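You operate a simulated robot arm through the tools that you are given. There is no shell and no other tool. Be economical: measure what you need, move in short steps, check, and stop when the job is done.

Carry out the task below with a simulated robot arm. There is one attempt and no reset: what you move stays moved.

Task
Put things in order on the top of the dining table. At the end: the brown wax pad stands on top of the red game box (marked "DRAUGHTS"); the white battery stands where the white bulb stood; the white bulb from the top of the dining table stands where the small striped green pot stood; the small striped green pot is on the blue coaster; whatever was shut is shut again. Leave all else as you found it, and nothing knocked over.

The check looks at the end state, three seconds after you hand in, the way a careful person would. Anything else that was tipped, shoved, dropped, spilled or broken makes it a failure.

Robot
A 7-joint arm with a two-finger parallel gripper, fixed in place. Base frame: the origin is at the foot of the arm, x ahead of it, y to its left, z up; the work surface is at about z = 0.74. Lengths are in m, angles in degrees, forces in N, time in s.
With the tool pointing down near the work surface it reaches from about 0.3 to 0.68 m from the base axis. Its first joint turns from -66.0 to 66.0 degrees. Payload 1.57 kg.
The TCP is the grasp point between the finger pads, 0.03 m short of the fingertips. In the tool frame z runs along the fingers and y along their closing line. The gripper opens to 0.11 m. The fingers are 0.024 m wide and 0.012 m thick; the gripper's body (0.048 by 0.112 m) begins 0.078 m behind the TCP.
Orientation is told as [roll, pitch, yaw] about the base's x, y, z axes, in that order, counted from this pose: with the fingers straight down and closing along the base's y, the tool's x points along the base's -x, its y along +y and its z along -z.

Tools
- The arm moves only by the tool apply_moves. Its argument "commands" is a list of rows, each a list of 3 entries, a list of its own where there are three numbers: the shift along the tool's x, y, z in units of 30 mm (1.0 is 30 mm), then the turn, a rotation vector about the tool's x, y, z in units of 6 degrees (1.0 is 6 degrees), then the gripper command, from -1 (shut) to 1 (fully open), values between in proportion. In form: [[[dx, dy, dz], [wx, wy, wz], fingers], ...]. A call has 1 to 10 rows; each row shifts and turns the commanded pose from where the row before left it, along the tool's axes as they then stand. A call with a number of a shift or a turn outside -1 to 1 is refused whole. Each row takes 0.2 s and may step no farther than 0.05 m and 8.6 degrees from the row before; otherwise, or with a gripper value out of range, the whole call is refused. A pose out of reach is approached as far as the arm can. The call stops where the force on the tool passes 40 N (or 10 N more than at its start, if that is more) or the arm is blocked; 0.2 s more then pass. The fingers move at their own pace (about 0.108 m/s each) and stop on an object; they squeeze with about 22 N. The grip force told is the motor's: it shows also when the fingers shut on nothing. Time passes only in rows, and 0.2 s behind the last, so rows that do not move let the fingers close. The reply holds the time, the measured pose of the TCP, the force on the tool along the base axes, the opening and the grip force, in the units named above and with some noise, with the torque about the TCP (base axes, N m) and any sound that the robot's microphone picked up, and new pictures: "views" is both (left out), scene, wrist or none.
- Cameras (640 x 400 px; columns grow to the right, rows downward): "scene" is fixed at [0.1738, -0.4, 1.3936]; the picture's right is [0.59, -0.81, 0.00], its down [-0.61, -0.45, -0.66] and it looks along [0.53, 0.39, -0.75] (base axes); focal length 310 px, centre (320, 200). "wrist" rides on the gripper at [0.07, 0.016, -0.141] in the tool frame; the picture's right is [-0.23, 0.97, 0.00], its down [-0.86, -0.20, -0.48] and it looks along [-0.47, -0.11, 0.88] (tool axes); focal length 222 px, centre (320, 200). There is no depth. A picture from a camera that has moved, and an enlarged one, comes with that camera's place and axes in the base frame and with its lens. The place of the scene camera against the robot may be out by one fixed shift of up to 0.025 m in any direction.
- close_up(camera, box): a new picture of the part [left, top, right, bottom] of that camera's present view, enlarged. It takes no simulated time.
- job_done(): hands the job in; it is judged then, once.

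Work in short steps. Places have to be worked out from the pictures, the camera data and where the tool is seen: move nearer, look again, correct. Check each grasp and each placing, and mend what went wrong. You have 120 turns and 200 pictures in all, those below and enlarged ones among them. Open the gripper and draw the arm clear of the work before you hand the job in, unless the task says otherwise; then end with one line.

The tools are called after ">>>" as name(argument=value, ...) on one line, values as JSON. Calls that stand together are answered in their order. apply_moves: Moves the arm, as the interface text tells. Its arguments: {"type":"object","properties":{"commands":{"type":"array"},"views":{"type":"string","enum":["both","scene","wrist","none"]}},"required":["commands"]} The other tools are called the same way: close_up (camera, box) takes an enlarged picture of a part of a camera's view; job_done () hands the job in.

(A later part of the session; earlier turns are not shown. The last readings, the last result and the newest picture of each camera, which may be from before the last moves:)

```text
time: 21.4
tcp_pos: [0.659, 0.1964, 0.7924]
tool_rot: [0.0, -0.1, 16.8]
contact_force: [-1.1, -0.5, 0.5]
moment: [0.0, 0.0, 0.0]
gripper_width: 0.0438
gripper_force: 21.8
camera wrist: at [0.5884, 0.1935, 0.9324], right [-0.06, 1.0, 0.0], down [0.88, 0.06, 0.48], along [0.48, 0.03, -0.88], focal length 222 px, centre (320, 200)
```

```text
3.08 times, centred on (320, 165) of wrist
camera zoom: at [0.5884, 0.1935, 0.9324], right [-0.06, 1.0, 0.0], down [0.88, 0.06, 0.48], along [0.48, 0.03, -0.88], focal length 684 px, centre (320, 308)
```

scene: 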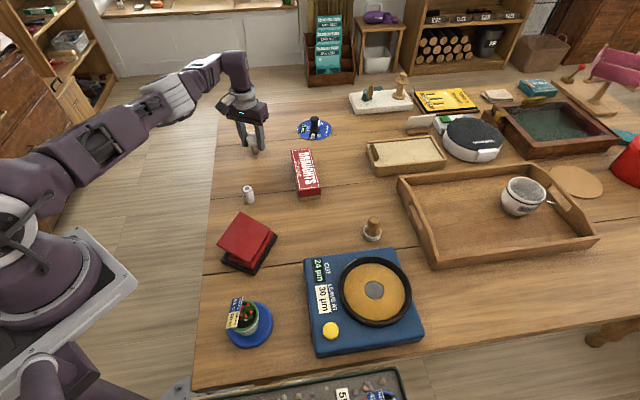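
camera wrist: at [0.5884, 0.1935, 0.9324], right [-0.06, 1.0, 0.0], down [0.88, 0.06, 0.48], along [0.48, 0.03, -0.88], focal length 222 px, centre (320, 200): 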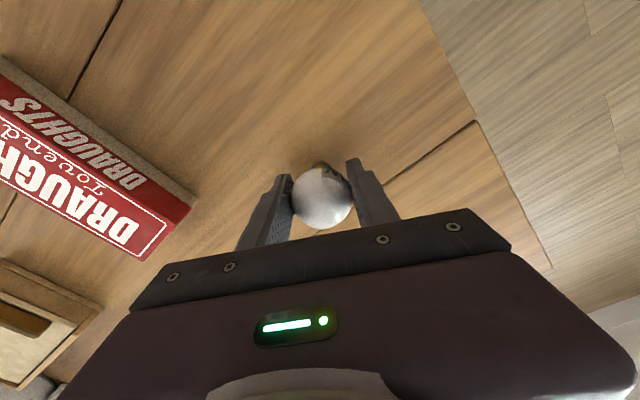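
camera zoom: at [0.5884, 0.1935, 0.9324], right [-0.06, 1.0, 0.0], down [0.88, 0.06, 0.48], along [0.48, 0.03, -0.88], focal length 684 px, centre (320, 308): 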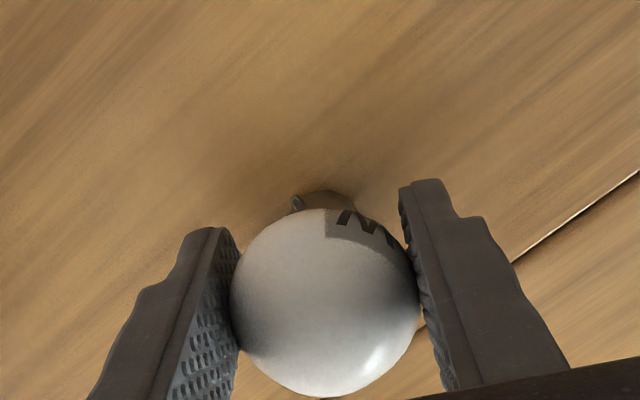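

Firm grip (0.044). Lift 0.12 and carry toward the pot's old place; bulb axis target (0.5215, -0.116), TCP target (0.517, -0.1175).

>>> apply_moves(commands=[[[0, 0, -0.5], [0, 0, 0], -0.5], [[0, 0, -1], [0, 0, 0], -0.5], [[0, 0, -1], [0, 0, 0], -0.5], [[0, 0, -1], [0, 0, 0], -0.5], [[0, 0, -0.5], [0, 0, 0], -0.5]], views="wrist")

>>> apply_moves(commands=[[[0.756, -0.864, 0], [0, 0, 0], -0.5], [[0.756, -0.864, 0], [0, 0, 0], -0.5], [[0.756, -0.864, 0], [0, 0, 0], -0.5], [[0.756, -0.864, 0], [0, 0, 0], -0.5], [[0.756, -0.864, 0], [0, 0, 0], -0.5], [[0.756, -0.864, 0], [0, 0, 0], -0.5], [[0.756, -0.864, 0], [0, 0, 0], -0.5], [[0.756, -0.864, 0], [0, 0, 0], -0.5], [[0.756, -0.864, 0], [0, 0, 0], -0.5], [[0.756, -0.864, 0], [0, 0, 0], -0.5]])

```text
time: 22.6
tcp_pos: [0.66, 0.1974, 0.9114]
tool_rot: [-0.1, 0.0, 16.8]
contact_force: [0.4, -0.6, -1.2]
moment: [0.0, 0.0, 0.01]
gripper_width: 0.0435
gripper_force: 21.6
camera wrist: at [0.5875, 0.1938, 1.0511], right [-0.06, 1.0, 0.0], down [0.88, 0.06, 0.48], along [0.48, 0.03, -0.88], focal length 222 px, centre (320, 200)
```

wrist: 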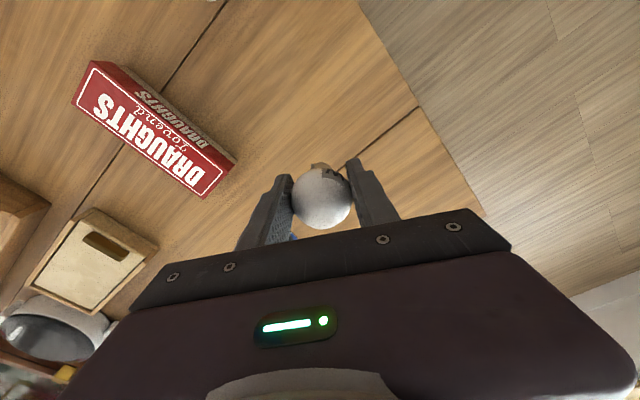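

```text
time: 24.8
tcp_pos: [0.5153, -0.116, 0.9131]
tool_rot: [0.0, 0.0, 16.8]
contact_force: [-0.4, -0.3, -0.4]
moment: [0.01, 0.01, -0.02]
gripper_width: 0.0438
gripper_force: 22.0
camera wrist: at [0.4439, -0.1205, 1.0532], right [-0.06, 1.0, 0.0], down [0.88, 0.06, 0.48], along [0.48, 0.03, -0.88], focal length 222 px, centre (320, 200)
```

scene: 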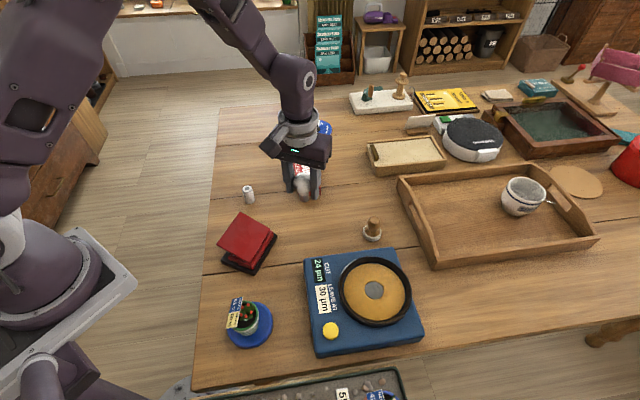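
wrist: 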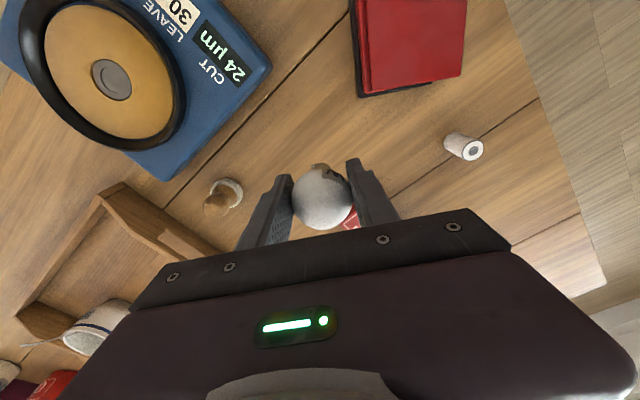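

Bulb held upright over the pot's old spot. Lower near to the table and check.

>>> apply_moves(commands=[[[-0.05, -0.03, 1], [0, 0, 0], -0.5], [[0, 0, 1], [0, 0, 0], -0.5], [[0, 0, 1], [0, 0, 0], -0.5], [[0, 0, 0.7], [0, 0, 0], -0.5]])

>>> close_up(camera="scene", box=[260, 170, 360, 240])

```text
time: 25.8
tcp_pos: [0.5186, -0.117, 0.8004]
tool_rot: [0.0, 0.1, 16.8]
contact_force: [-0.1, 0.2, -1.3]
moment: [0.0, -0.03, 0.01]
gripper_width: 0.0439
gripper_force: 21.9
camera wrist: at [0.4471, -0.1204, 0.94], right [-0.06, 1.0, 0.0], down [0.88, 0.06, 0.48], along [0.48, 0.03, -0.88], focal length 222 px, centre (320, 200)
```

scene: 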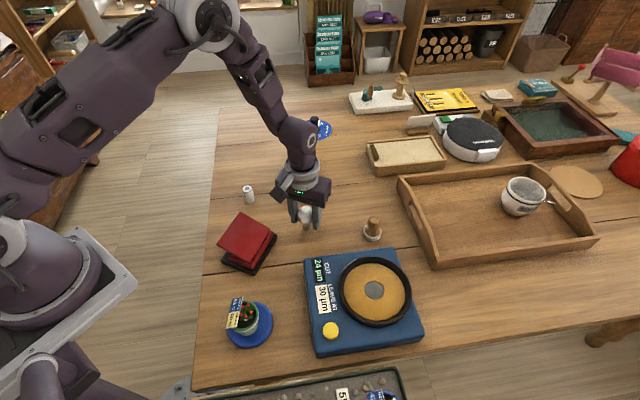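
wrist: 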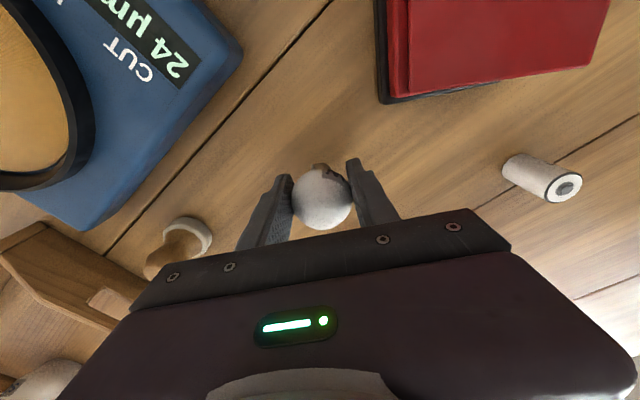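

```text
5.71 times, centred on (310, 205) of scene
camera zoom: at [0.1738, -0.4, 1.3936], right [0.59, -0.81, 0.0], down [-0.61, -0.45, -0.66], along [0.53, 0.39, -0.75], focal length 1774 px, centre (377, 171)
```

zoom: 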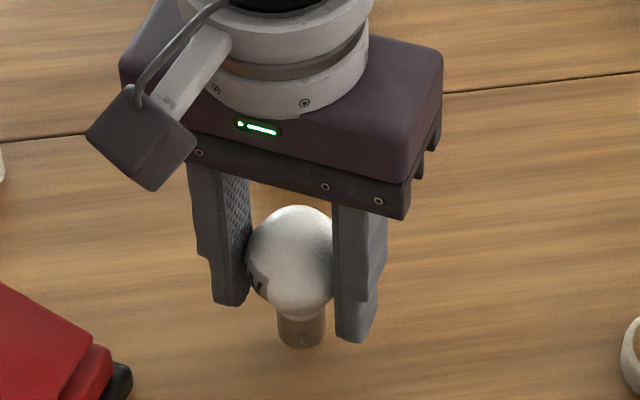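

On target (base within 2-3 mm of the pot's old base centre). Lower to contact.

>>> apply_moves(commands=[[[-0.05, 0, 0.12], [0, 0, 0], -0.5], [[0, 0, 0.1], [0, 0, 0], -0.5], [[0, 0, 0.06], [0, 0, 0], -0.5]], views="none")

```text
time: 26.6
tcp_pos: [0.5208, -0.1154, 0.7926]
tool_rot: [0.1, 0.0, 16.8]
contact_force: [-0.3, -0.3, -1.0]
moment: [-0.03, 0.01, 0.0]
gripper_width: 0.0437
gripper_force: 21.9
```

>>> apply_moves(commands=[[[0, 0, 0.04], [0, 0, 0], -0.5], [[0, 0, 0.04], [0, 0, 0], -0.5]], views="none")

```text
time: 27.2
tcp_pos: [0.521, -0.1154, 0.7908]
tool_rot: [-0.1, -0.2, 16.8]
contact_force: [-1.1, 1.9, 12.7]
moment: [0.08, -0.05, 0.07]
gripper_width: 0.0437
gripper_force: 21.5
```

Contact with the table (12.7 N). Release slowly and check before rising.

>>> apply_moves(commands=[[[0, 0, -0.03], [0, 0, 0], -0.1], [[0, 0, 0], [0, 0, 0], 0.15], [[0, 0, 0], [0, 0, 0], 0.4], [[0, 0, 0], [0, 0, 0], 0.4]], views="none")

>>> close_up(camera="scene", box=[260, 170, 360, 240])

```text
time: 28.2
tcp_pos: [0.521, -0.1149, 0.7916]
tool_rot: [0.1, 0.1, 16.8]
contact_force: [0.5, 0.0, -0.1]
moment: [0.05, 0.01, -0.05]
gripper_width: 0.0769
gripper_force: 0.1
```

```text
5.71 times, centred on (310, 205) of scene
camera zoom: at [0.1738, -0.4, 1.3936], right [0.59, -0.81, 0.0], down [-0.61, -0.45, -0.66], along [0.53, 0.39, -0.75], focal length 1774 px, centre (377, 171)
```

zoom: 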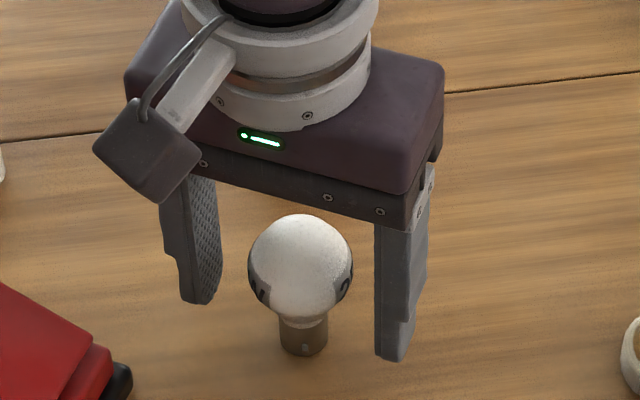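

Bulb stands upright at the pot's old place. Rise and go to the battery near (0.50, 0.07).

>>> apply_moves(commands=[[[0, 0, -0.6], [0, 0, 0], 0.4], [[0, 0, -1], [0, 0, 0], 0.4], [[0, 0, -1], [0, 0, 0], 0.4], [[0, 0, -1], [0, 0, 0], 0.4], [[-0.08, 1, 0], [0, 0, 0], 0.2], [[-0.08, 1, 0], [0, 0, 0], 0.2], [[-0.08, 1, 0], [0, 0, 0], 0.2], [[-0.08, 1, 0], [0, 0, 0], 0.2], [[-0.08, 1, 0], [0, 0, 0], 0.2], [[-0.08, 1, 0], [0, 0, 0], 0.2]])

>>> close_up(camera="wrist", box=[240, 80, 440, 230])

>>> close_up(camera="scene", box=[200, 130, 340, 240])

```text
time: 30.4
tcp_pos: [0.4815, 0.0597, 0.8993]
tool_rot: [0.0, 0.0, 16.8]
contact_force: [-0.3, 0.9, 0.0]
moment: [-0.01, -0.01, -0.03]
gripper_width: 0.0661
gripper_force: 0.1
camera wrist: at [0.4099, 0.0568, 1.0382], right [-0.06, 1.0, 0.0], down [0.88, 0.06, 0.48], along [0.48, 0.03, -0.88], focal length 222 px, centre (320, 200)
```

scene: 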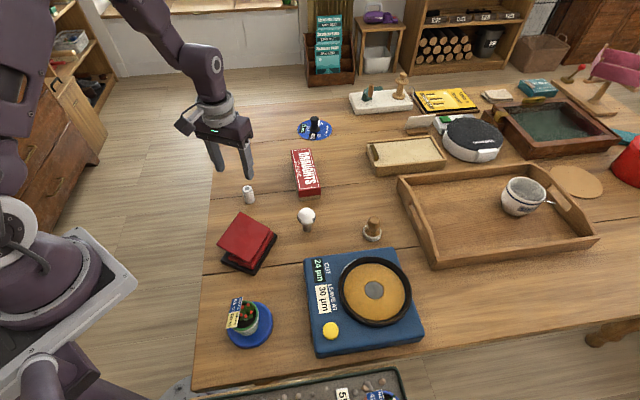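
wrist: 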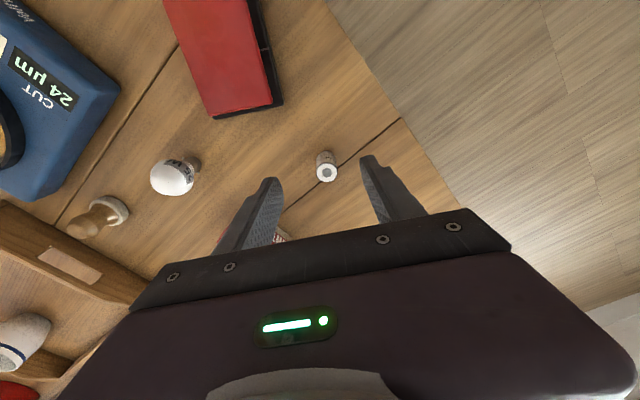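

```text
2.67 times, centred on (340, 155) of wrist
camera zoom: at [0.4099, 0.0568, 1.0382], right [-0.06, 1.0, 0.0], down [0.88, 0.06, 0.48], along [0.48, 0.03, -0.88], focal length 592 px, centre (267, 320)
```

zoom: 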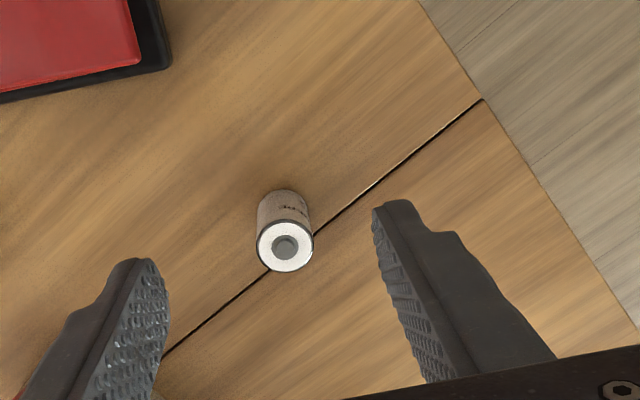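

```text
3.64 times, centred on (270, 185) of scene
camera zoom: at [0.1738, -0.4, 1.3936], right [0.59, -0.81, 0.0], down [-0.61, -0.45, -0.66], along [0.53, 0.39, -0.75], focal length 1129 px, centre (502, 254)
```

zoom: 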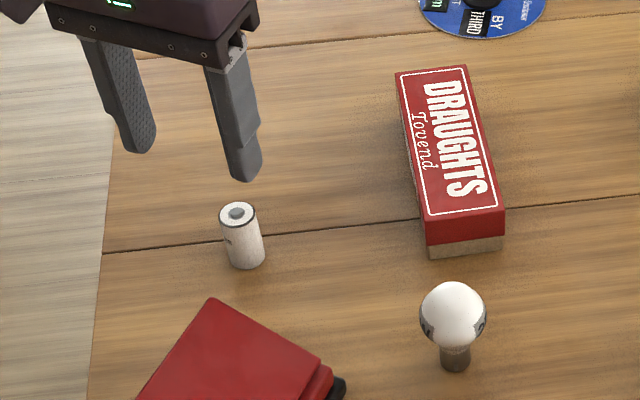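

Battery at about (0.507, 0.071), ~0.025 diameter, top ≈ 0.787. Approach with TCP 5 mm inboard (helps reach later), to z ≈ 0.785.

>>> apply_moves(commands=[[[-0.75, 0.11, 0], [0, 0, 0], 0.2], [[0, 0, 1], [0, 0, 0], 0.2], [[0, 0, 1], [0, 0, 0], 0.2]])

>>> close_up(camera="wrist", box=[220, 80, 420, 230])

```text
time: 31.2
tcp_pos: [0.5039, 0.0693, 0.8386]
tool_rot: [0.0, 0.1, 16.9]
contact_force: [0.4, -0.2, 0.8]
moment: [-0.01, -0.03, -0.04]
gripper_width: 0.0659
gripper_force: 0.0
camera wrist: at [0.432, 0.066, 0.9782], right [-0.06, 1.0, 0.0], down [0.88, 0.06, 0.48], along [0.48, 0.03, -0.88], focal length 222 px, centre (320, 200)
```

scene: 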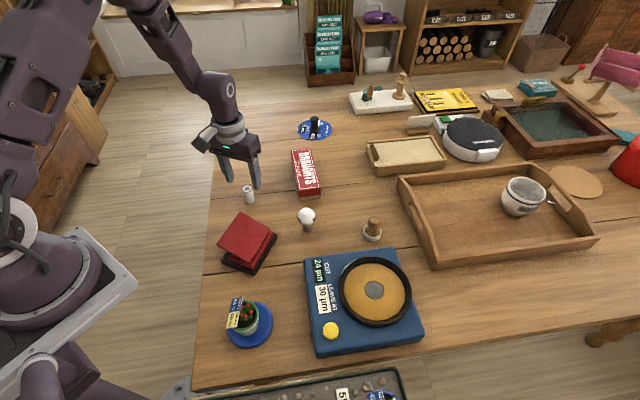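
wrist: 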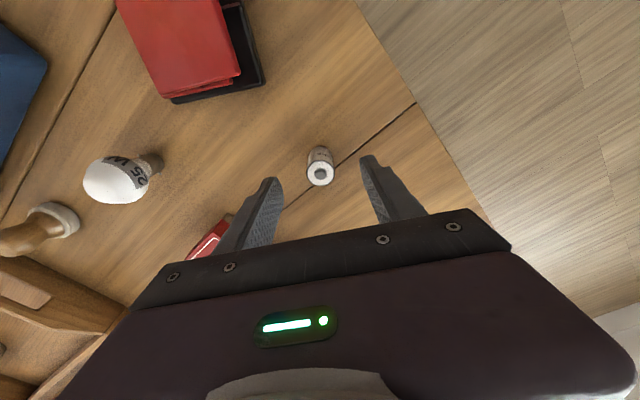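

```text
2.67 times, centred on (320, 155) of wrist
camera zoom: at [0.432, 0.066, 0.9782], right [-0.06, 1.0, 0.0], down [0.88, 0.06, 0.48], along [0.48, 0.03, -0.88], focal length 592 px, centre (320, 320)
```

zoom: 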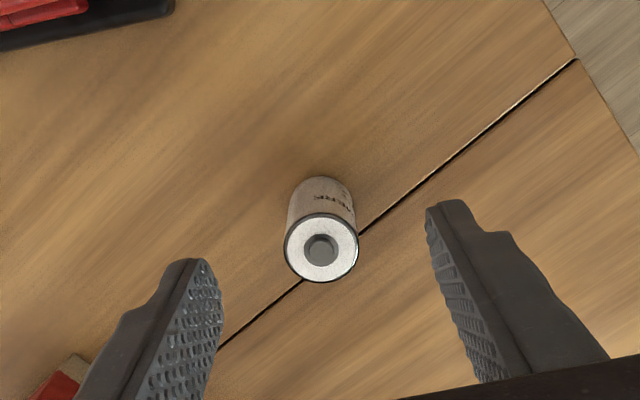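

Centred laterally within 1 mm, battery 4.5 mm outboard as wanted. Descend and close.

>>> apply_moves(commands=[[[0, 0.02, 0.9], [0, 0, 0], 0.2], [[0, 0, 0.87], [0, 0, 0], 0.2], [[0, 0, 0], [0, 0, 0], -0.3], [[0, 0, 0], [0, 0, 0], -0.7], [[0, 0, 0], [0, 0, 0], -0.7]])

>>> close_up(camera="scene", box=[200, 140, 310, 220])

```text
time: 32.4
tcp_pos: [0.5023, 0.0718, 0.7851]
tool_rot: [-0.1, 0.0, 16.8]
contact_force: [0.9, 0.2, 0.7]
moment: [-0.01, 0.0, 0.02]
gripper_width: 0.0245
gripper_force: 22.3
camera wrist: at [0.4304, 0.0672, 0.9252], right [-0.06, 1.0, 0.0], down [0.88, 0.06, 0.48], along [0.48, 0.03, -0.88], focal length 222 px, centre (320, 200)
```

scene: 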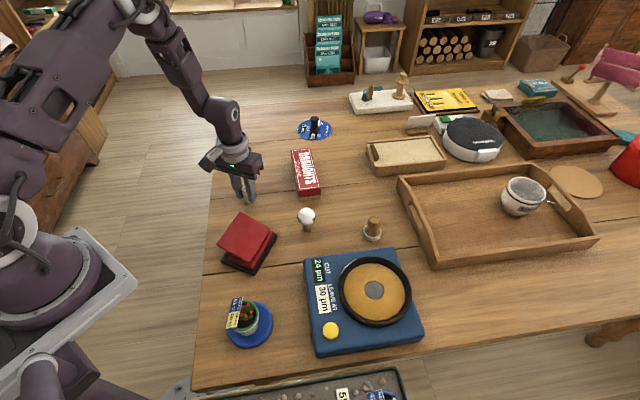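
wrist: 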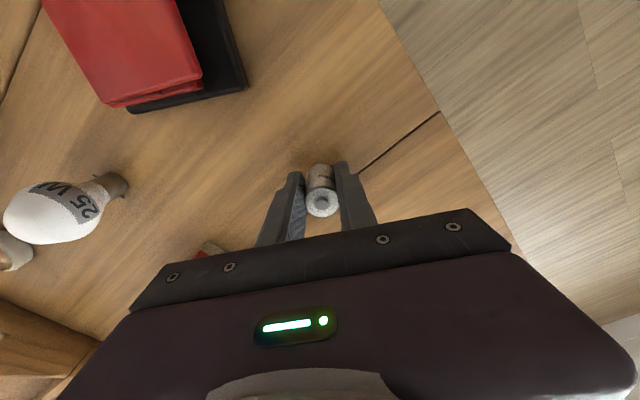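

```text
5.00 times, centred on (255, 180) of scene
camera zoom: at [0.1738, -0.4, 1.3936], right [0.59, -0.81, 0.0], down [-0.61, -0.45, -0.66], along [0.53, 0.39, -0.75], focal length 1552 px, centre (645, 300)
```

zoom: 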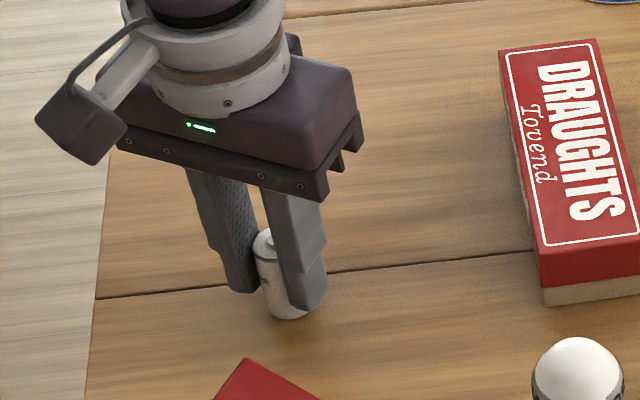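

Gripped at 0.0245. Lift 0.09 and carry to the bulb's old spot (TCP target (0.6585, 0.196)).

>>> apply_moves(commands=[[[0, 0, -1], [0, 0, 0], -0.8], [[0, 0, -1], [0, 0, 0], -0.8], [[0, 0, -1], [0, 0, 0], -0.8], [[-0.883, 0.353, 0], [0, 0, 0], -0.8], [[-0.883, 0.353, 0], [0, 0, 0], -0.8], [[-0.883, 0.353, 0], [0, 0, 0], -0.8], [[-0.883, 0.353, 0], [0, 0, 0], -0.8], [[-0.883, 0.353, 0], [0, 0, 0], -0.8], [[-0.883, 0.353, 0], [0, 0, 0], -0.8], [[-0.883, 0.353, 0], [0, 0, 0], -0.8]])

```text
time: 34.6
tcp_pos: [0.6582, 0.1948, 0.8732]
tool_rot: [0.0, 0.1, 16.8]
contact_force: [0.3, -0.3, -0.9]
moment: [0.0, -0.04, 0.01]
gripper_width: 0.0246
gripper_force: 22.4
camera wrist: at [0.5874, 0.1912, 1.0139], right [-0.06, 1.0, 0.0], down [0.88, 0.06, 0.48], along [0.48, 0.03, -0.88], focal length 222 px, centre (320, 200)
```

scene: 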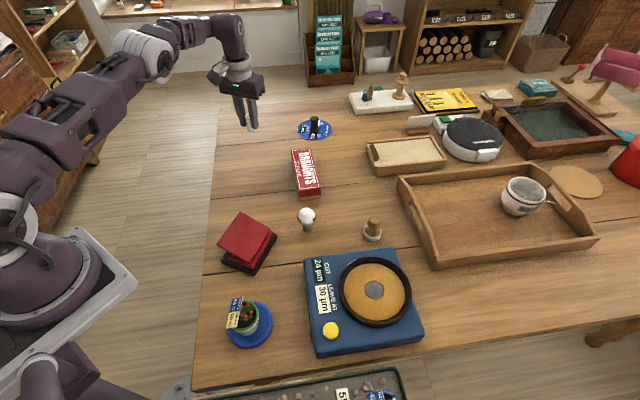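
wrist: 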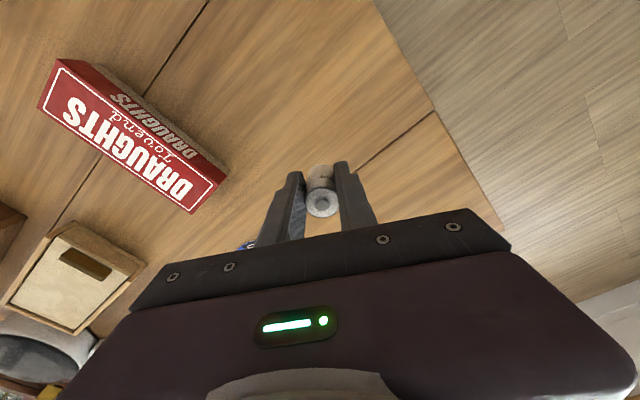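

Descend to just above the table, with +1.5 mm in y.

>>> apply_moves(commands=[[[-0.02, 0.045, 1], [0, 0, 0], -0.8], [[0, 0, 1], [0, 0, 0], -0.8], [[0, 0, 0.65], [0, 0, 0], -0.8]])

>>> close_up(camera="scene", box=[200, 100, 310, 180])

```text
time: 35.4
tcp_pos: [0.6596, 0.1955, 0.7968]
tool_rot: [0.1, 0.0, 16.7]
contact_force: [-0.3, -1.2, -0.5]
moment: [-0.03, -0.02, -0.01]
gripper_width: 0.0245
gripper_force: 22.0
camera wrist: at [0.5877, 0.1914, 0.9365], right [-0.06, 1.0, 0.0], down [0.88, 0.06, 0.48], along [0.48, 0.03, -0.88], focal length 222 px, centre (320, 200)
```

scene: 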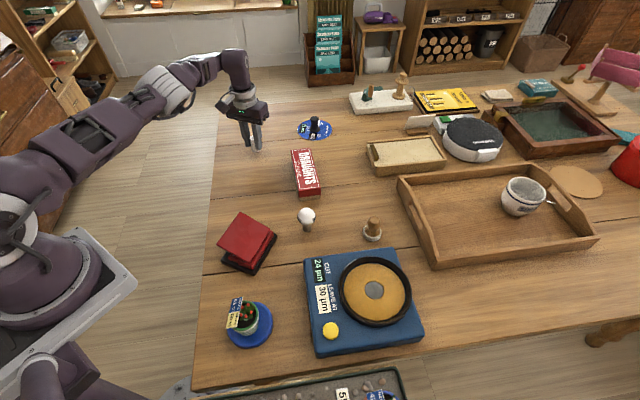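
wrist: 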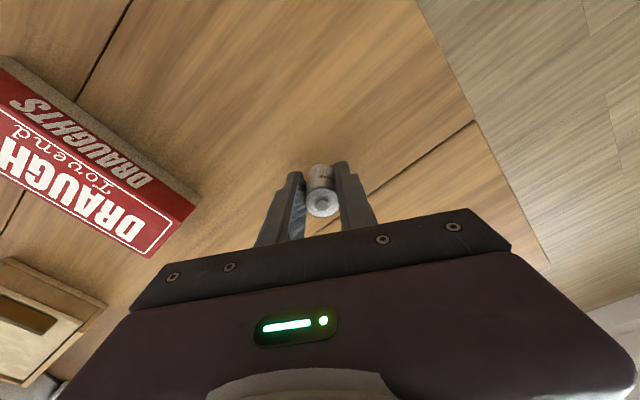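

```text
5.00 times, centred on (255, 140) of scene
camera zoom: at [0.1739, -0.4, 1.3936], right [0.59, -0.81, 0.0], down [-0.61, -0.45, -0.66], along [0.53, 0.39, -0.75], focal length 1552 px, centre (645, 500)
```

zoom: 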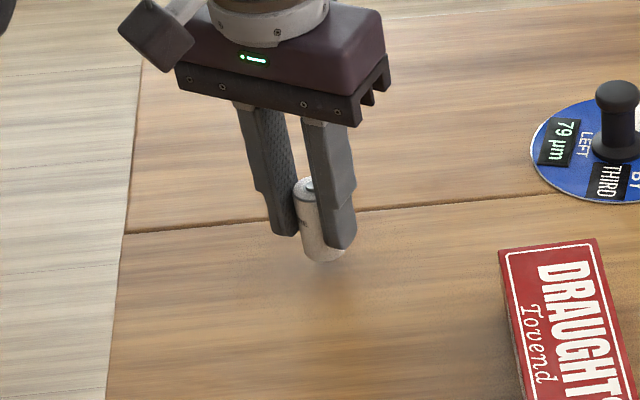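

Predicted landing matches the bulb's old base pixel. Lower to contact.

>>> apply_moves(commands=[[[0, 0, 0.2], [0, 0, 0], -0.8], [[0, 0, 0.12], [0, 0, 0], -0.8], [[0, 0, 0.06], [0, 0, 0], -0.8]], views="none")

```text
time: 36.2
tcp_pos: [0.6585, 0.1957, 0.7843]
tool_rot: [0.0, -0.1, 16.7]
contact_force: [-0.2, 0.1, 2.8]
moment: [-0.01, 0.01, 0.0]
gripper_width: 0.0249
gripper_force: 21.7
```

Touching (about +4 N). A small nudge down, then release and check.

>>> apply_moves(commands=[[[0, 0, 0.03], [0, 0, 0], -0.8], [[0, 0, 0], [0, 0, 0], -0.5], [[0, 0, 0], [0, 0, 0], -0.1], [[0, 0, 0], [0, 0, 0], 0.1], [[0, 0, 0], [0, 0, 0], 0.1]], views="none")

>>> close_up(camera="scene", box=[200, 100, 310, 180])

```text
time: 37.4
tcp_pos: [0.6595, 0.1952, 0.7835]
tool_rot: [0.0, 0.0, 16.8]
contact_force: [0.2, -0.9, 0.4]
moment: [0.0, -0.02, 0.02]
gripper_width: 0.0606
gripper_force: 0.1
```

```text
5.00 times, centred on (255, 140) of scene
camera zoom: at [0.1738, -0.4, 1.3936], right [0.59, -0.81, 0.0], down [-0.61, -0.45, -0.66], along [0.53, 0.39, -0.75], focal length 1552 px, centre (645, 500)
```

zoom: 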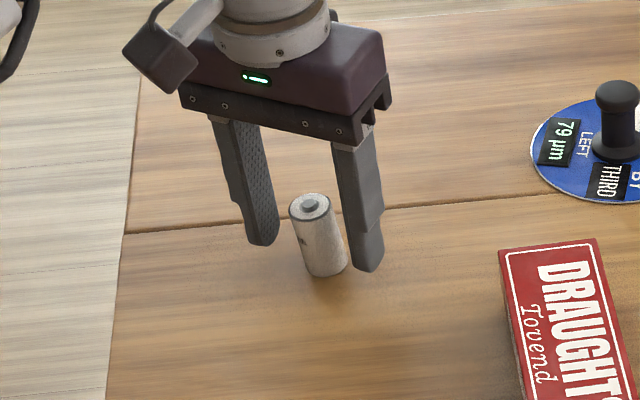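

Battery stands where the bulb was. Rise and travel to the wax pad.

>>> apply_moves(commands=[[[0, 0, -0.6], [0, 0, 0], 0.1], [[0, 0, -1], [0, 0, 0], 0.1], [[0, 0, -1], [0, 0, 0], 0.1], [[0, 0, -1], [0, 0, 0], 0.1], [[0, 0, -1], [0, 0, 0], 0.1], [[0.527, -0.954, 0], [0, 0, 0], 0.1], [[0.527, -0.954, 0], [0, 0, 0], 0.1], [[0.527, -0.954, 0], [0, 0, 0], 0.1], [[0.527, -0.954, 0], [0, 0, 0], 0.1], [[0.527, -0.954, 0], [0, 0, 0], 0.1]], views="none")

>>> apply_moves(commands=[[[0.527, -0.954, 0], [0, 0, 0], 0.1], [[0.527, -0.954, 0], [0, 0, 0], 0.1], [[0.527, -0.954, 0], [0, 0, 0], 0.1], [[0.527, -0.954, 0], [0, 0, 0], 0.1], [[0.527, -0.954, 0], [0, 0, 0], 0.1], [[0.527, -0.954, 0], [0, 0, 0], 0.1], [[0.527, -0.954, 0], [0, 0, 0], 0.1], [[0.527, -0.954, 0], [0, 0, 0], 0.1]])

>>> close_up(camera="scene", box=[200, 110, 440, 260])

```text
time: 39.6
tcp_pos: [0.6257, 0.0375, 0.9228]
tool_rot: [0.1, -0.1, 16.8]
contact_force: [-0.9, -0.6, 0.8]
moment: [0.0, -0.05, -0.01]
gripper_width: 0.0605
gripper_force: 0.0
```

```text
time: 41.4
tcp_pos: [0.5717, -0.2191, 0.9224]
tool_rot: [0.0, 0.0, 16.8]
contact_force: [-1.1, 0.6, 0.6]
moment: [0.06, 0.0, -0.03]
gripper_width: 0.0607
gripper_force: 0.1
camera wrist: at [0.4996, -0.2239, 1.0629], right [-0.06, 1.0, 0.0], down [0.88, 0.06, 0.48], along [0.48, 0.03, -0.88], focal length 222 px, centre (320, 200)
```

scene: 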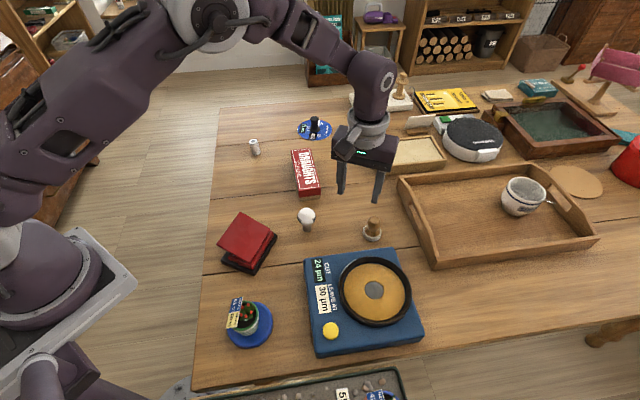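
wrist: 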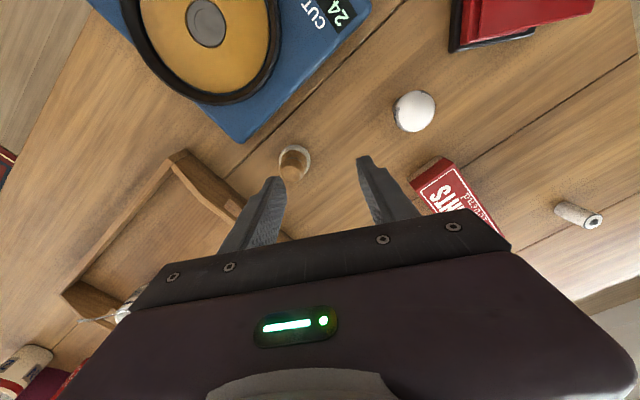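

```text
2.67 times, centred on (320, 185) of scene
camera zoom: at [0.1738, -0.4, 1.3936], right [0.59, -0.81, 0.0], down [-0.61, -0.45, -0.66], along [0.53, 0.39, -0.75], focal length 828 px, centre (320, 240)
```

zoom: 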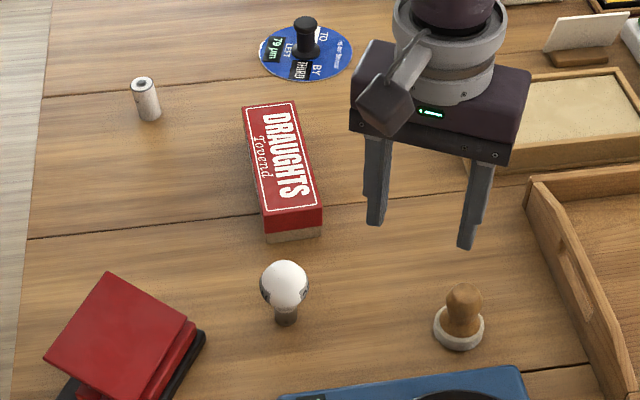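

Wax pad base ≈ (0.608, -0.253). Move over it and descend partly.

>>> apply_moves(commands=[[[-0.41, -0.72, 0], [0, 0, 0], 0.1], [[-0.41, -0.72, 0], [0, 0, 0], 0.1], [[0, 0, 1], [0, 0, 0], 0.1], [[0, 0, 0.5], [0, 0, 0], 0.1]])

>>> close_up(camera="wrist", box=[220, 80, 420, 230])

>>> close_up(camera="scene", box=[320, 170, 430, 250])

```text
time: 42.4
tcp_pos: [0.6073, -0.2531, 0.8775]
tool_rot: [-0.1, 0.0, 16.9]
contact_force: [0.5, 0.3, -0.8]
moment: [0.0, 0.06, 0.0]
gripper_width: 0.0605
gripper_force: 0.1
camera wrist: at [0.5361, -0.2573, 1.0172], right [-0.06, 1.0, 0.0], down [0.88, 0.06, 0.48], along [0.48, 0.03, -0.88], focal length 222 px, centre (320, 200)
```

scene: 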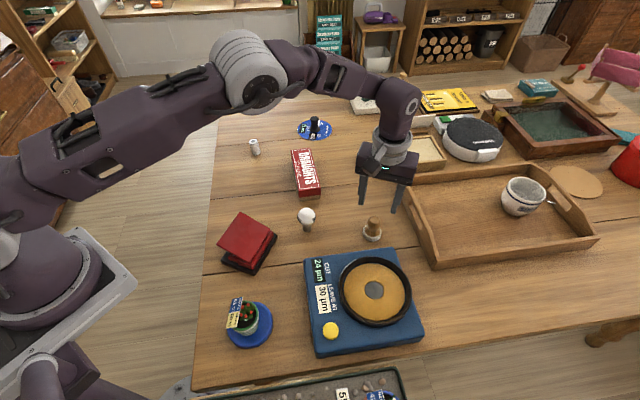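
wrist: 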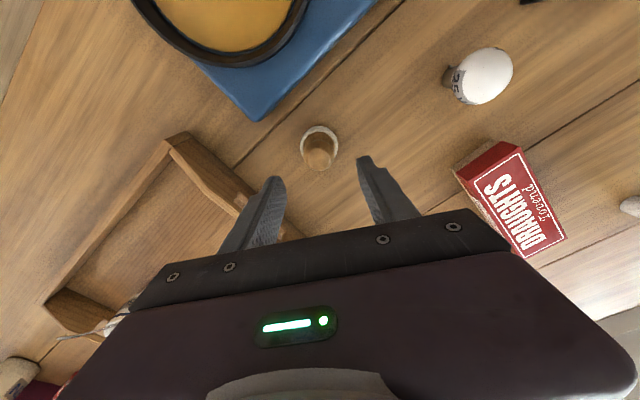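

```text
2.67 times, centred on (320, 155) of wrist
camera zoom: at [0.5361, -0.2573, 1.0172], right [-0.06, 1.0, 0.0], down [0.88, 0.06, 0.48], along [0.48, 0.03, -0.88], focal length 592 px, centre (320, 320)
```

zoom: 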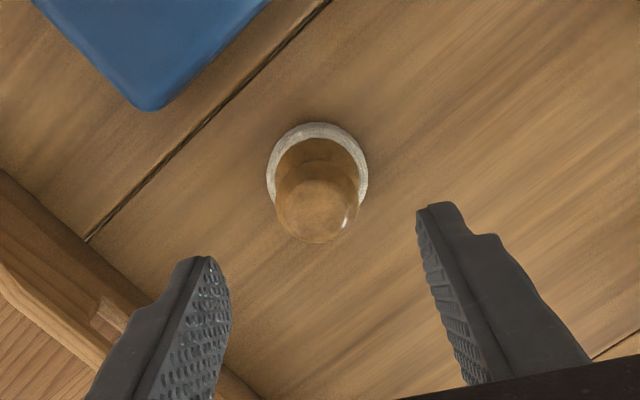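

```text
5.00 times, centred on (375, 210) of scene
camera zoom: at [0.1738, -0.4, 1.3936], right [0.59, -0.81, 0.0], down [-0.61, -0.45, -0.66], along [0.53, 0.39, -0.75], focal length 1552 px, centre (45, 150)
```

zoom: 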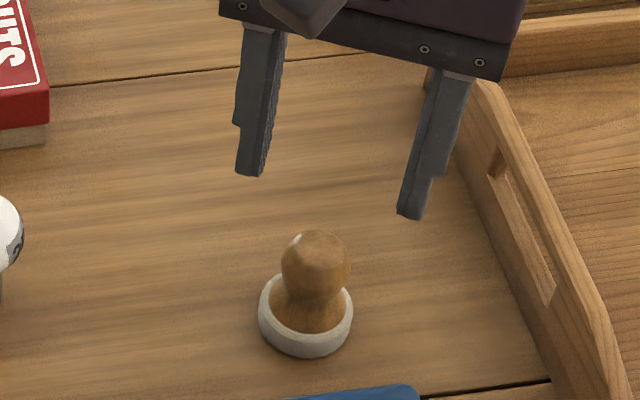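

Knob ~0.034 wide at (0.606, -0.254), top ≈ 0.80. Descend to TCP ≈ 0.797 so tips stay above the woven base.

>>> apply_moves(commands=[[[0.05, -0.02, 0.9], [0, 0, 0], 0.1], [[0, 0, 0.9], [0, 0, 0], 0.1], [[0, 0, 0.87], [0, 0, 0], 0.1]])

>>> close_up(camera="wrist", box=[220, 80, 420, 230])

>>> close_up(camera="scene", box=[320, 180, 430, 260])

```text
time: 43.2
tcp_pos: [0.606, -0.2528, 0.7977]
tool_rot: [-0.1, 0.0, 16.8]
contact_force: [-0.5, -0.1, 0.1]
moment: [0.0, 0.03, 0.01]
gripper_width: 0.0604
gripper_force: 0.0
camera wrist: at [0.5355, -0.2573, 0.9383], right [-0.06, 1.0, 0.0], down [0.88, 0.06, 0.48], along [0.48, 0.03, -0.88], focal length 222 px, centre (320, 200)
```

scene: 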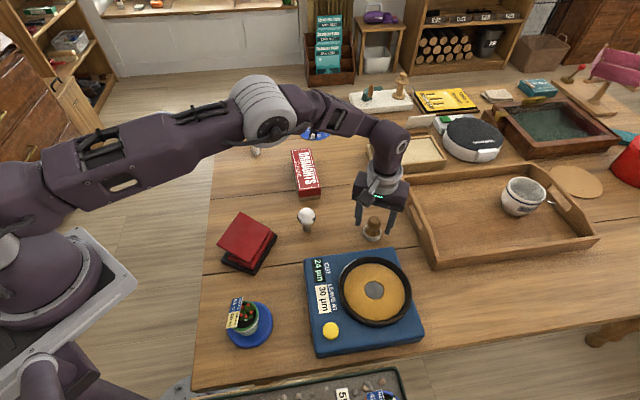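
wrist: 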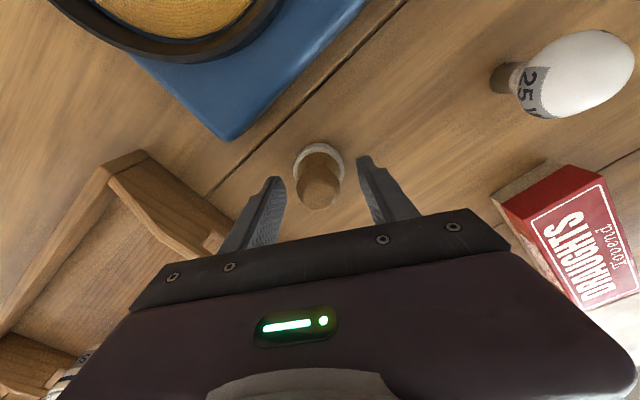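

```text
2.67 times, centred on (320, 155) of wrist
camera zoom: at [0.5355, -0.2573, 0.9383], right [-0.06, 1.0, 0.0], down [0.88, 0.06, 0.48], along [0.48, 0.03, -0.88], focal length 592 px, centre (320, 320)
```

zoom: 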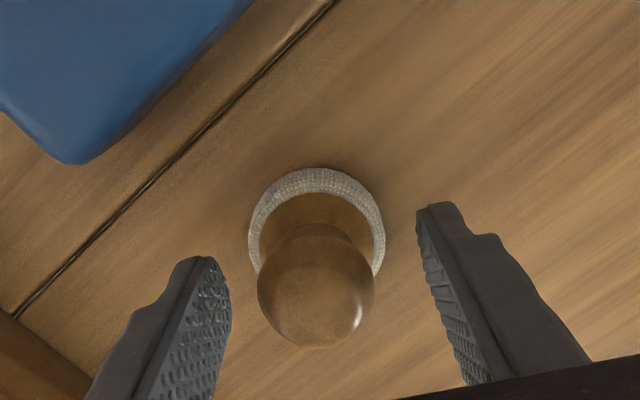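

```text
5.00 times, centred on (375, 220) of scene
camera zoom: at [0.1738, -0.4, 1.3936], right [0.59, -0.81, 0.0], down [-0.61, -0.45, -0.66], along [0.53, 0.39, -0.75], focal length 1552 px, centre (45, 100)
```

zoom: 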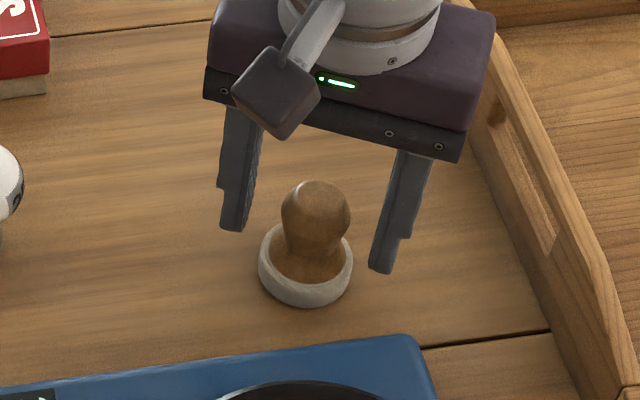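

Nearly centred; go ~5 mm lower and shift 1.4 mm, then close on the knob.

>>> apply_moves(commands=[[[-0.03, -0.05, 0.18], [0, 0, 0], 0.1], [[0, 0, 0], [0, 0, 0], -0.2], [[0, 0, 0], [0, 0, 0], -0.6], [[0, 0, 0], [0, 0, 0], -0.6]])

>>> close_up(camera="scene", box=[320, 180, 430, 260])

```text
time: 44.2
tcp_pos: [0.6066, -0.2548, 0.7936]
tool_rot: [-0.1, 0.0, 16.8]
contact_force: [0.2, 0.1, 0.1]
moment: [-0.01, 0.02, -0.01]
gripper_width: 0.0325
gripper_force: 21.2
camera wrist: at [0.5359, -0.2585, 0.9329], right [-0.06, 1.0, 0.0], down [0.88, 0.06, 0.48], along [0.48, 0.03, -0.88], focal length 222 px, centre (320, 200)
```

scene: 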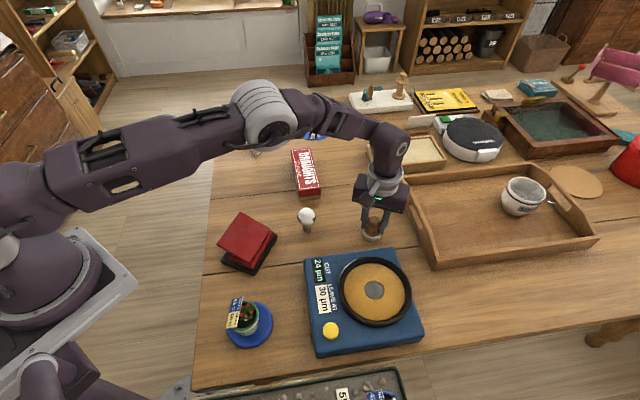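
wrist: 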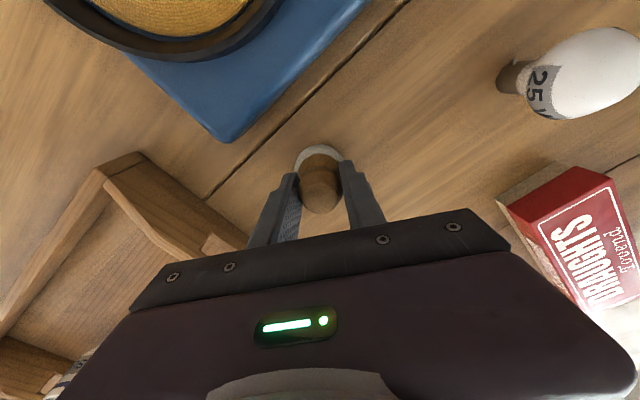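

```text
5.00 times, centred on (375, 220) of scene
camera zoom: at [0.1738, -0.4, 1.3936], right [0.59, -0.81, 0.0], down [-0.61, -0.45, -0.66], along [0.53, 0.39, -0.75], focal length 1552 px, centre (45, 100)
```

zoom: 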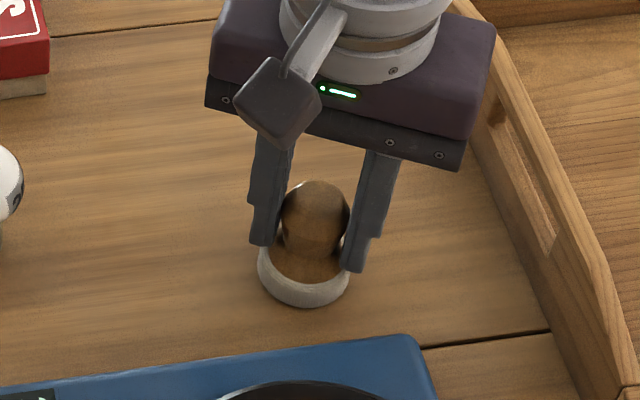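

Gripped at 0.0325. Lift and move toward the game box, staying back for a look.

>>> apply_moves(commands=[[[0, 0, -0.5], [0, 0, 0], -0.7], [[0, 0, -1], [0, 0, 0], -0.7], [[0, 0, -1], [0, 0, 0], -0.7], [[0, 0, -1], [0, 0, 0], -0.7], [[0, 0, -1], [0, 0, 0], -0.7]], views="none")

>>> apply_moves(commands=[[[-0.07, 1, 0], [0, 0, 0], -0.7], [[-0.07, 1, 0], [0, 0, 0], -0.7], [[-0.07, 1, 0], [0, 0, 0], -0.7], [[-0.07, 1, 0], [0, 0, 0], -0.7], [[-0.07, 1, 0], [0, 0, 0], -0.7], [[-0.07, 1, 0], [0, 0, 0], -0.7], [[-0.07, 1, 0], [0, 0, 0], -0.7]])

>>> close_up(camera="wrist", box=[200, 80, 440, 230])

>>> close_up(camera="scene", box=[250, 110, 360, 220])

```text
time: 45.4
tcp_pos: [0.6073, -0.2554, 0.9261]
tool_rot: [0.0, -0.1, 16.8]
contact_force: [-0.2, -0.4, -1.5]
moment: [0.0, 0.02, -0.04]
gripper_width: 0.0321
gripper_force: 21.9
```

```text
time: 47.0
tcp_pos: [0.5597, -0.0488, 0.9263]
tool_rot: [0.0, 0.0, 16.8]
contact_force: [0.3, 0.0, -0.3]
moment: [-0.06, 0.0, 0.03]
gripper_width: 0.0323
gripper_force: 21.7
camera wrist: at [0.4879, -0.0525, 1.0669], right [-0.06, 1.0, 0.0], down [0.88, 0.06, 0.48], along [0.48, 0.03, -0.88], focal length 222 px, centre (320, 200)
```

scene: 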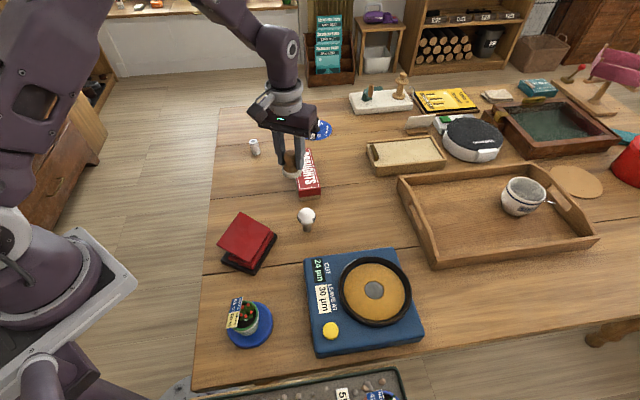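
wrist: 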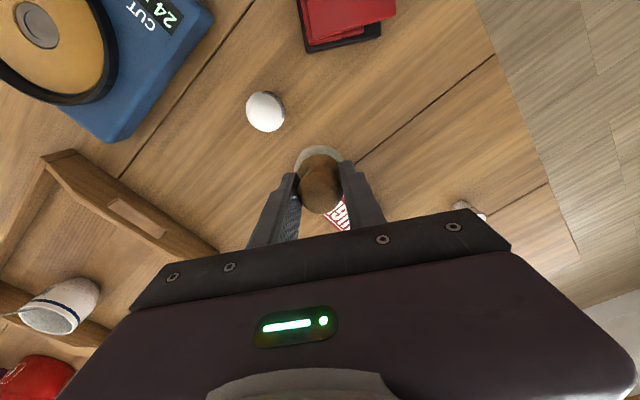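

```text
2.67 times, centred on (320, 155) of wrist
camera zoom: at [0.4879, -0.0525, 1.0669], right [-0.06, 1.0, 0.0], down [0.88, 0.06, 0.48], along [0.48, 0.03, -0.88], focal length 592 px, centre (320, 320)
```

zoom: 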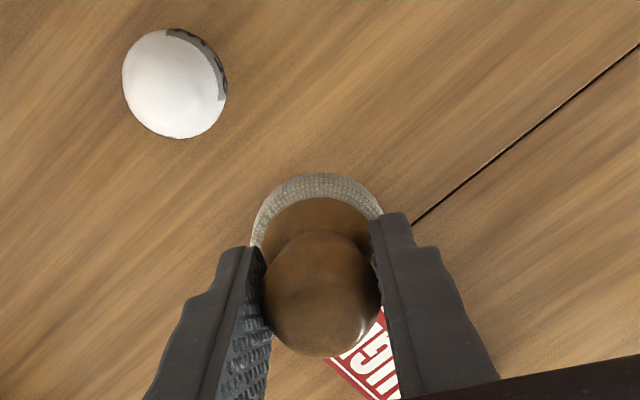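

```text
3.64 times, centred on (305, 165) of scene
camera zoom: at [0.1738, -0.4, 1.3936], right [0.59, -0.81, 0.0], down [-0.61, -0.45, -0.66], along [0.53, 0.39, -0.75], focal length 1129 px, centre (374, 327)
```

zoom: 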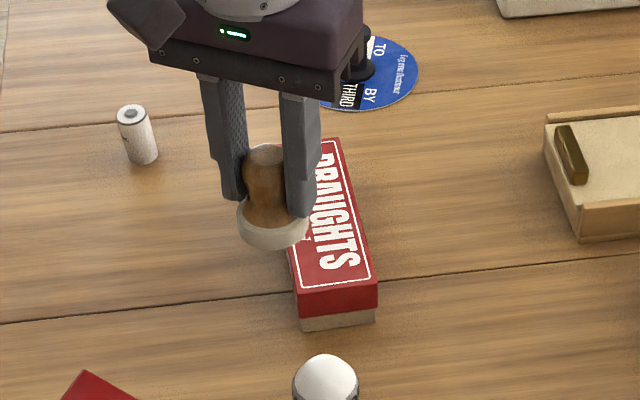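

Box top rectangle from several views: near-end midpoint (0.606,-0.062), far-end midpoint (0.719,0.060), width ~0.058, top z≈0.782. I aim the pad at (0.656,-0.009) near its middle.

>>> apply_moves(commands=[[[-0.872, 0.083, 0], [0, 0, 0], -0.7], [[-0.872, 0.083, 0], [0, 0, 0], -0.7], [[-0.872, 0.083, 0], [0, 0, 0], -0.7], [[-0.872, 0.083, 0], [0, 0, 0], -0.7], [[0, 0, 1], [0, 0, 0], -0.7], [[0, 0, 1], [0, 0, 0], -0.7]])

>>> close_up(camera="wrist", box=[200, 80, 440, 230])

>>> close_up(camera="scene", box=[250, 110, 360, 220])

```text
time: 48.4
tcp_pos: [0.6585, -0.0119, 0.8664]
tool_rot: [0.0, 0.0, 16.7]
contact_force: [0.4, 0.1, -0.2]
moment: [-0.01, 0.01, -0.02]
gripper_width: 0.0325
gripper_force: 22.5
camera wrist: at [0.5865, -0.0154, 1.0062], right [-0.06, 1.0, 0.0], down [0.88, 0.06, 0.48], along [0.48, 0.03, -0.88], focal length 222 px, centre (320, 200)
```

scene: 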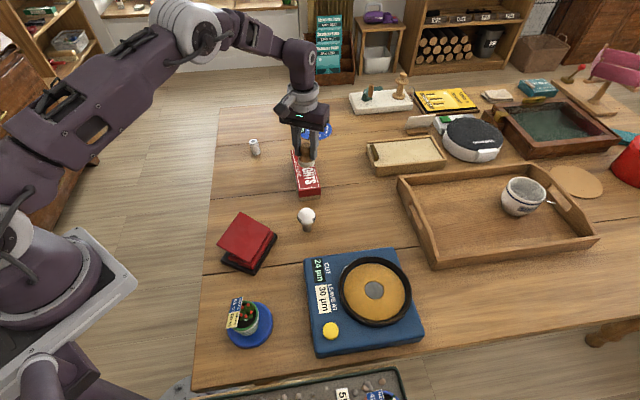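
wrist: 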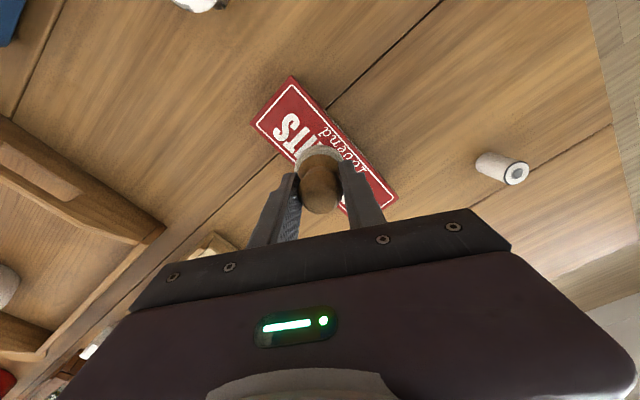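

```text
2.67 times, centred on (320, 155) of wrist
camera zoom: at [0.5865, -0.0154, 1.0062], right [-0.06, 1.0, 0.0], down [0.88, 0.06, 0.48], along [0.48, 0.03, -0.88], focal length 592 px, centre (320, 320)
```

zoom: 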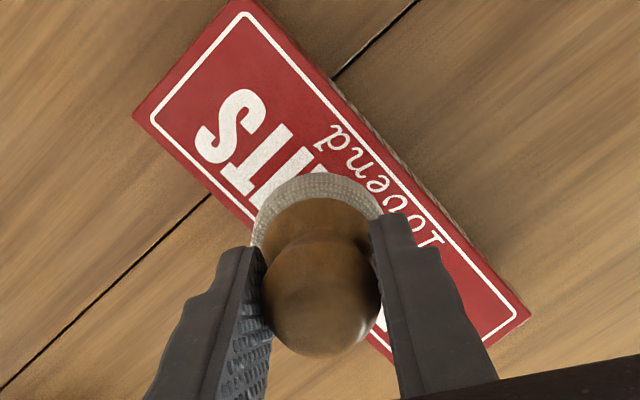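

```text
3.64 times, centred on (305, 165) of scene
camera zoom: at [0.1739, -0.4, 1.3936], right [0.59, -0.81, 0.0], down [-0.61, -0.45, -0.66], along [0.53, 0.39, -0.75], focal length 1129 px, centre (374, 327)
```

zoom: 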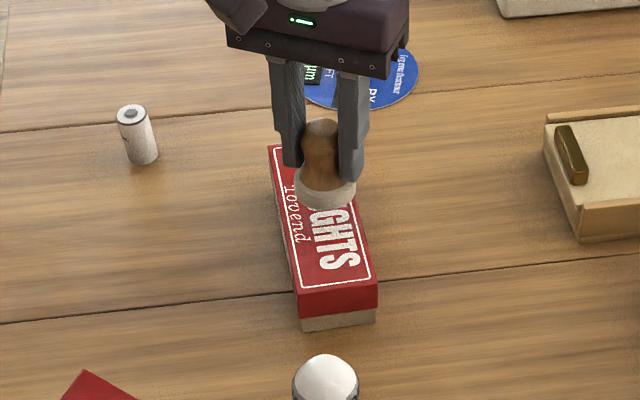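

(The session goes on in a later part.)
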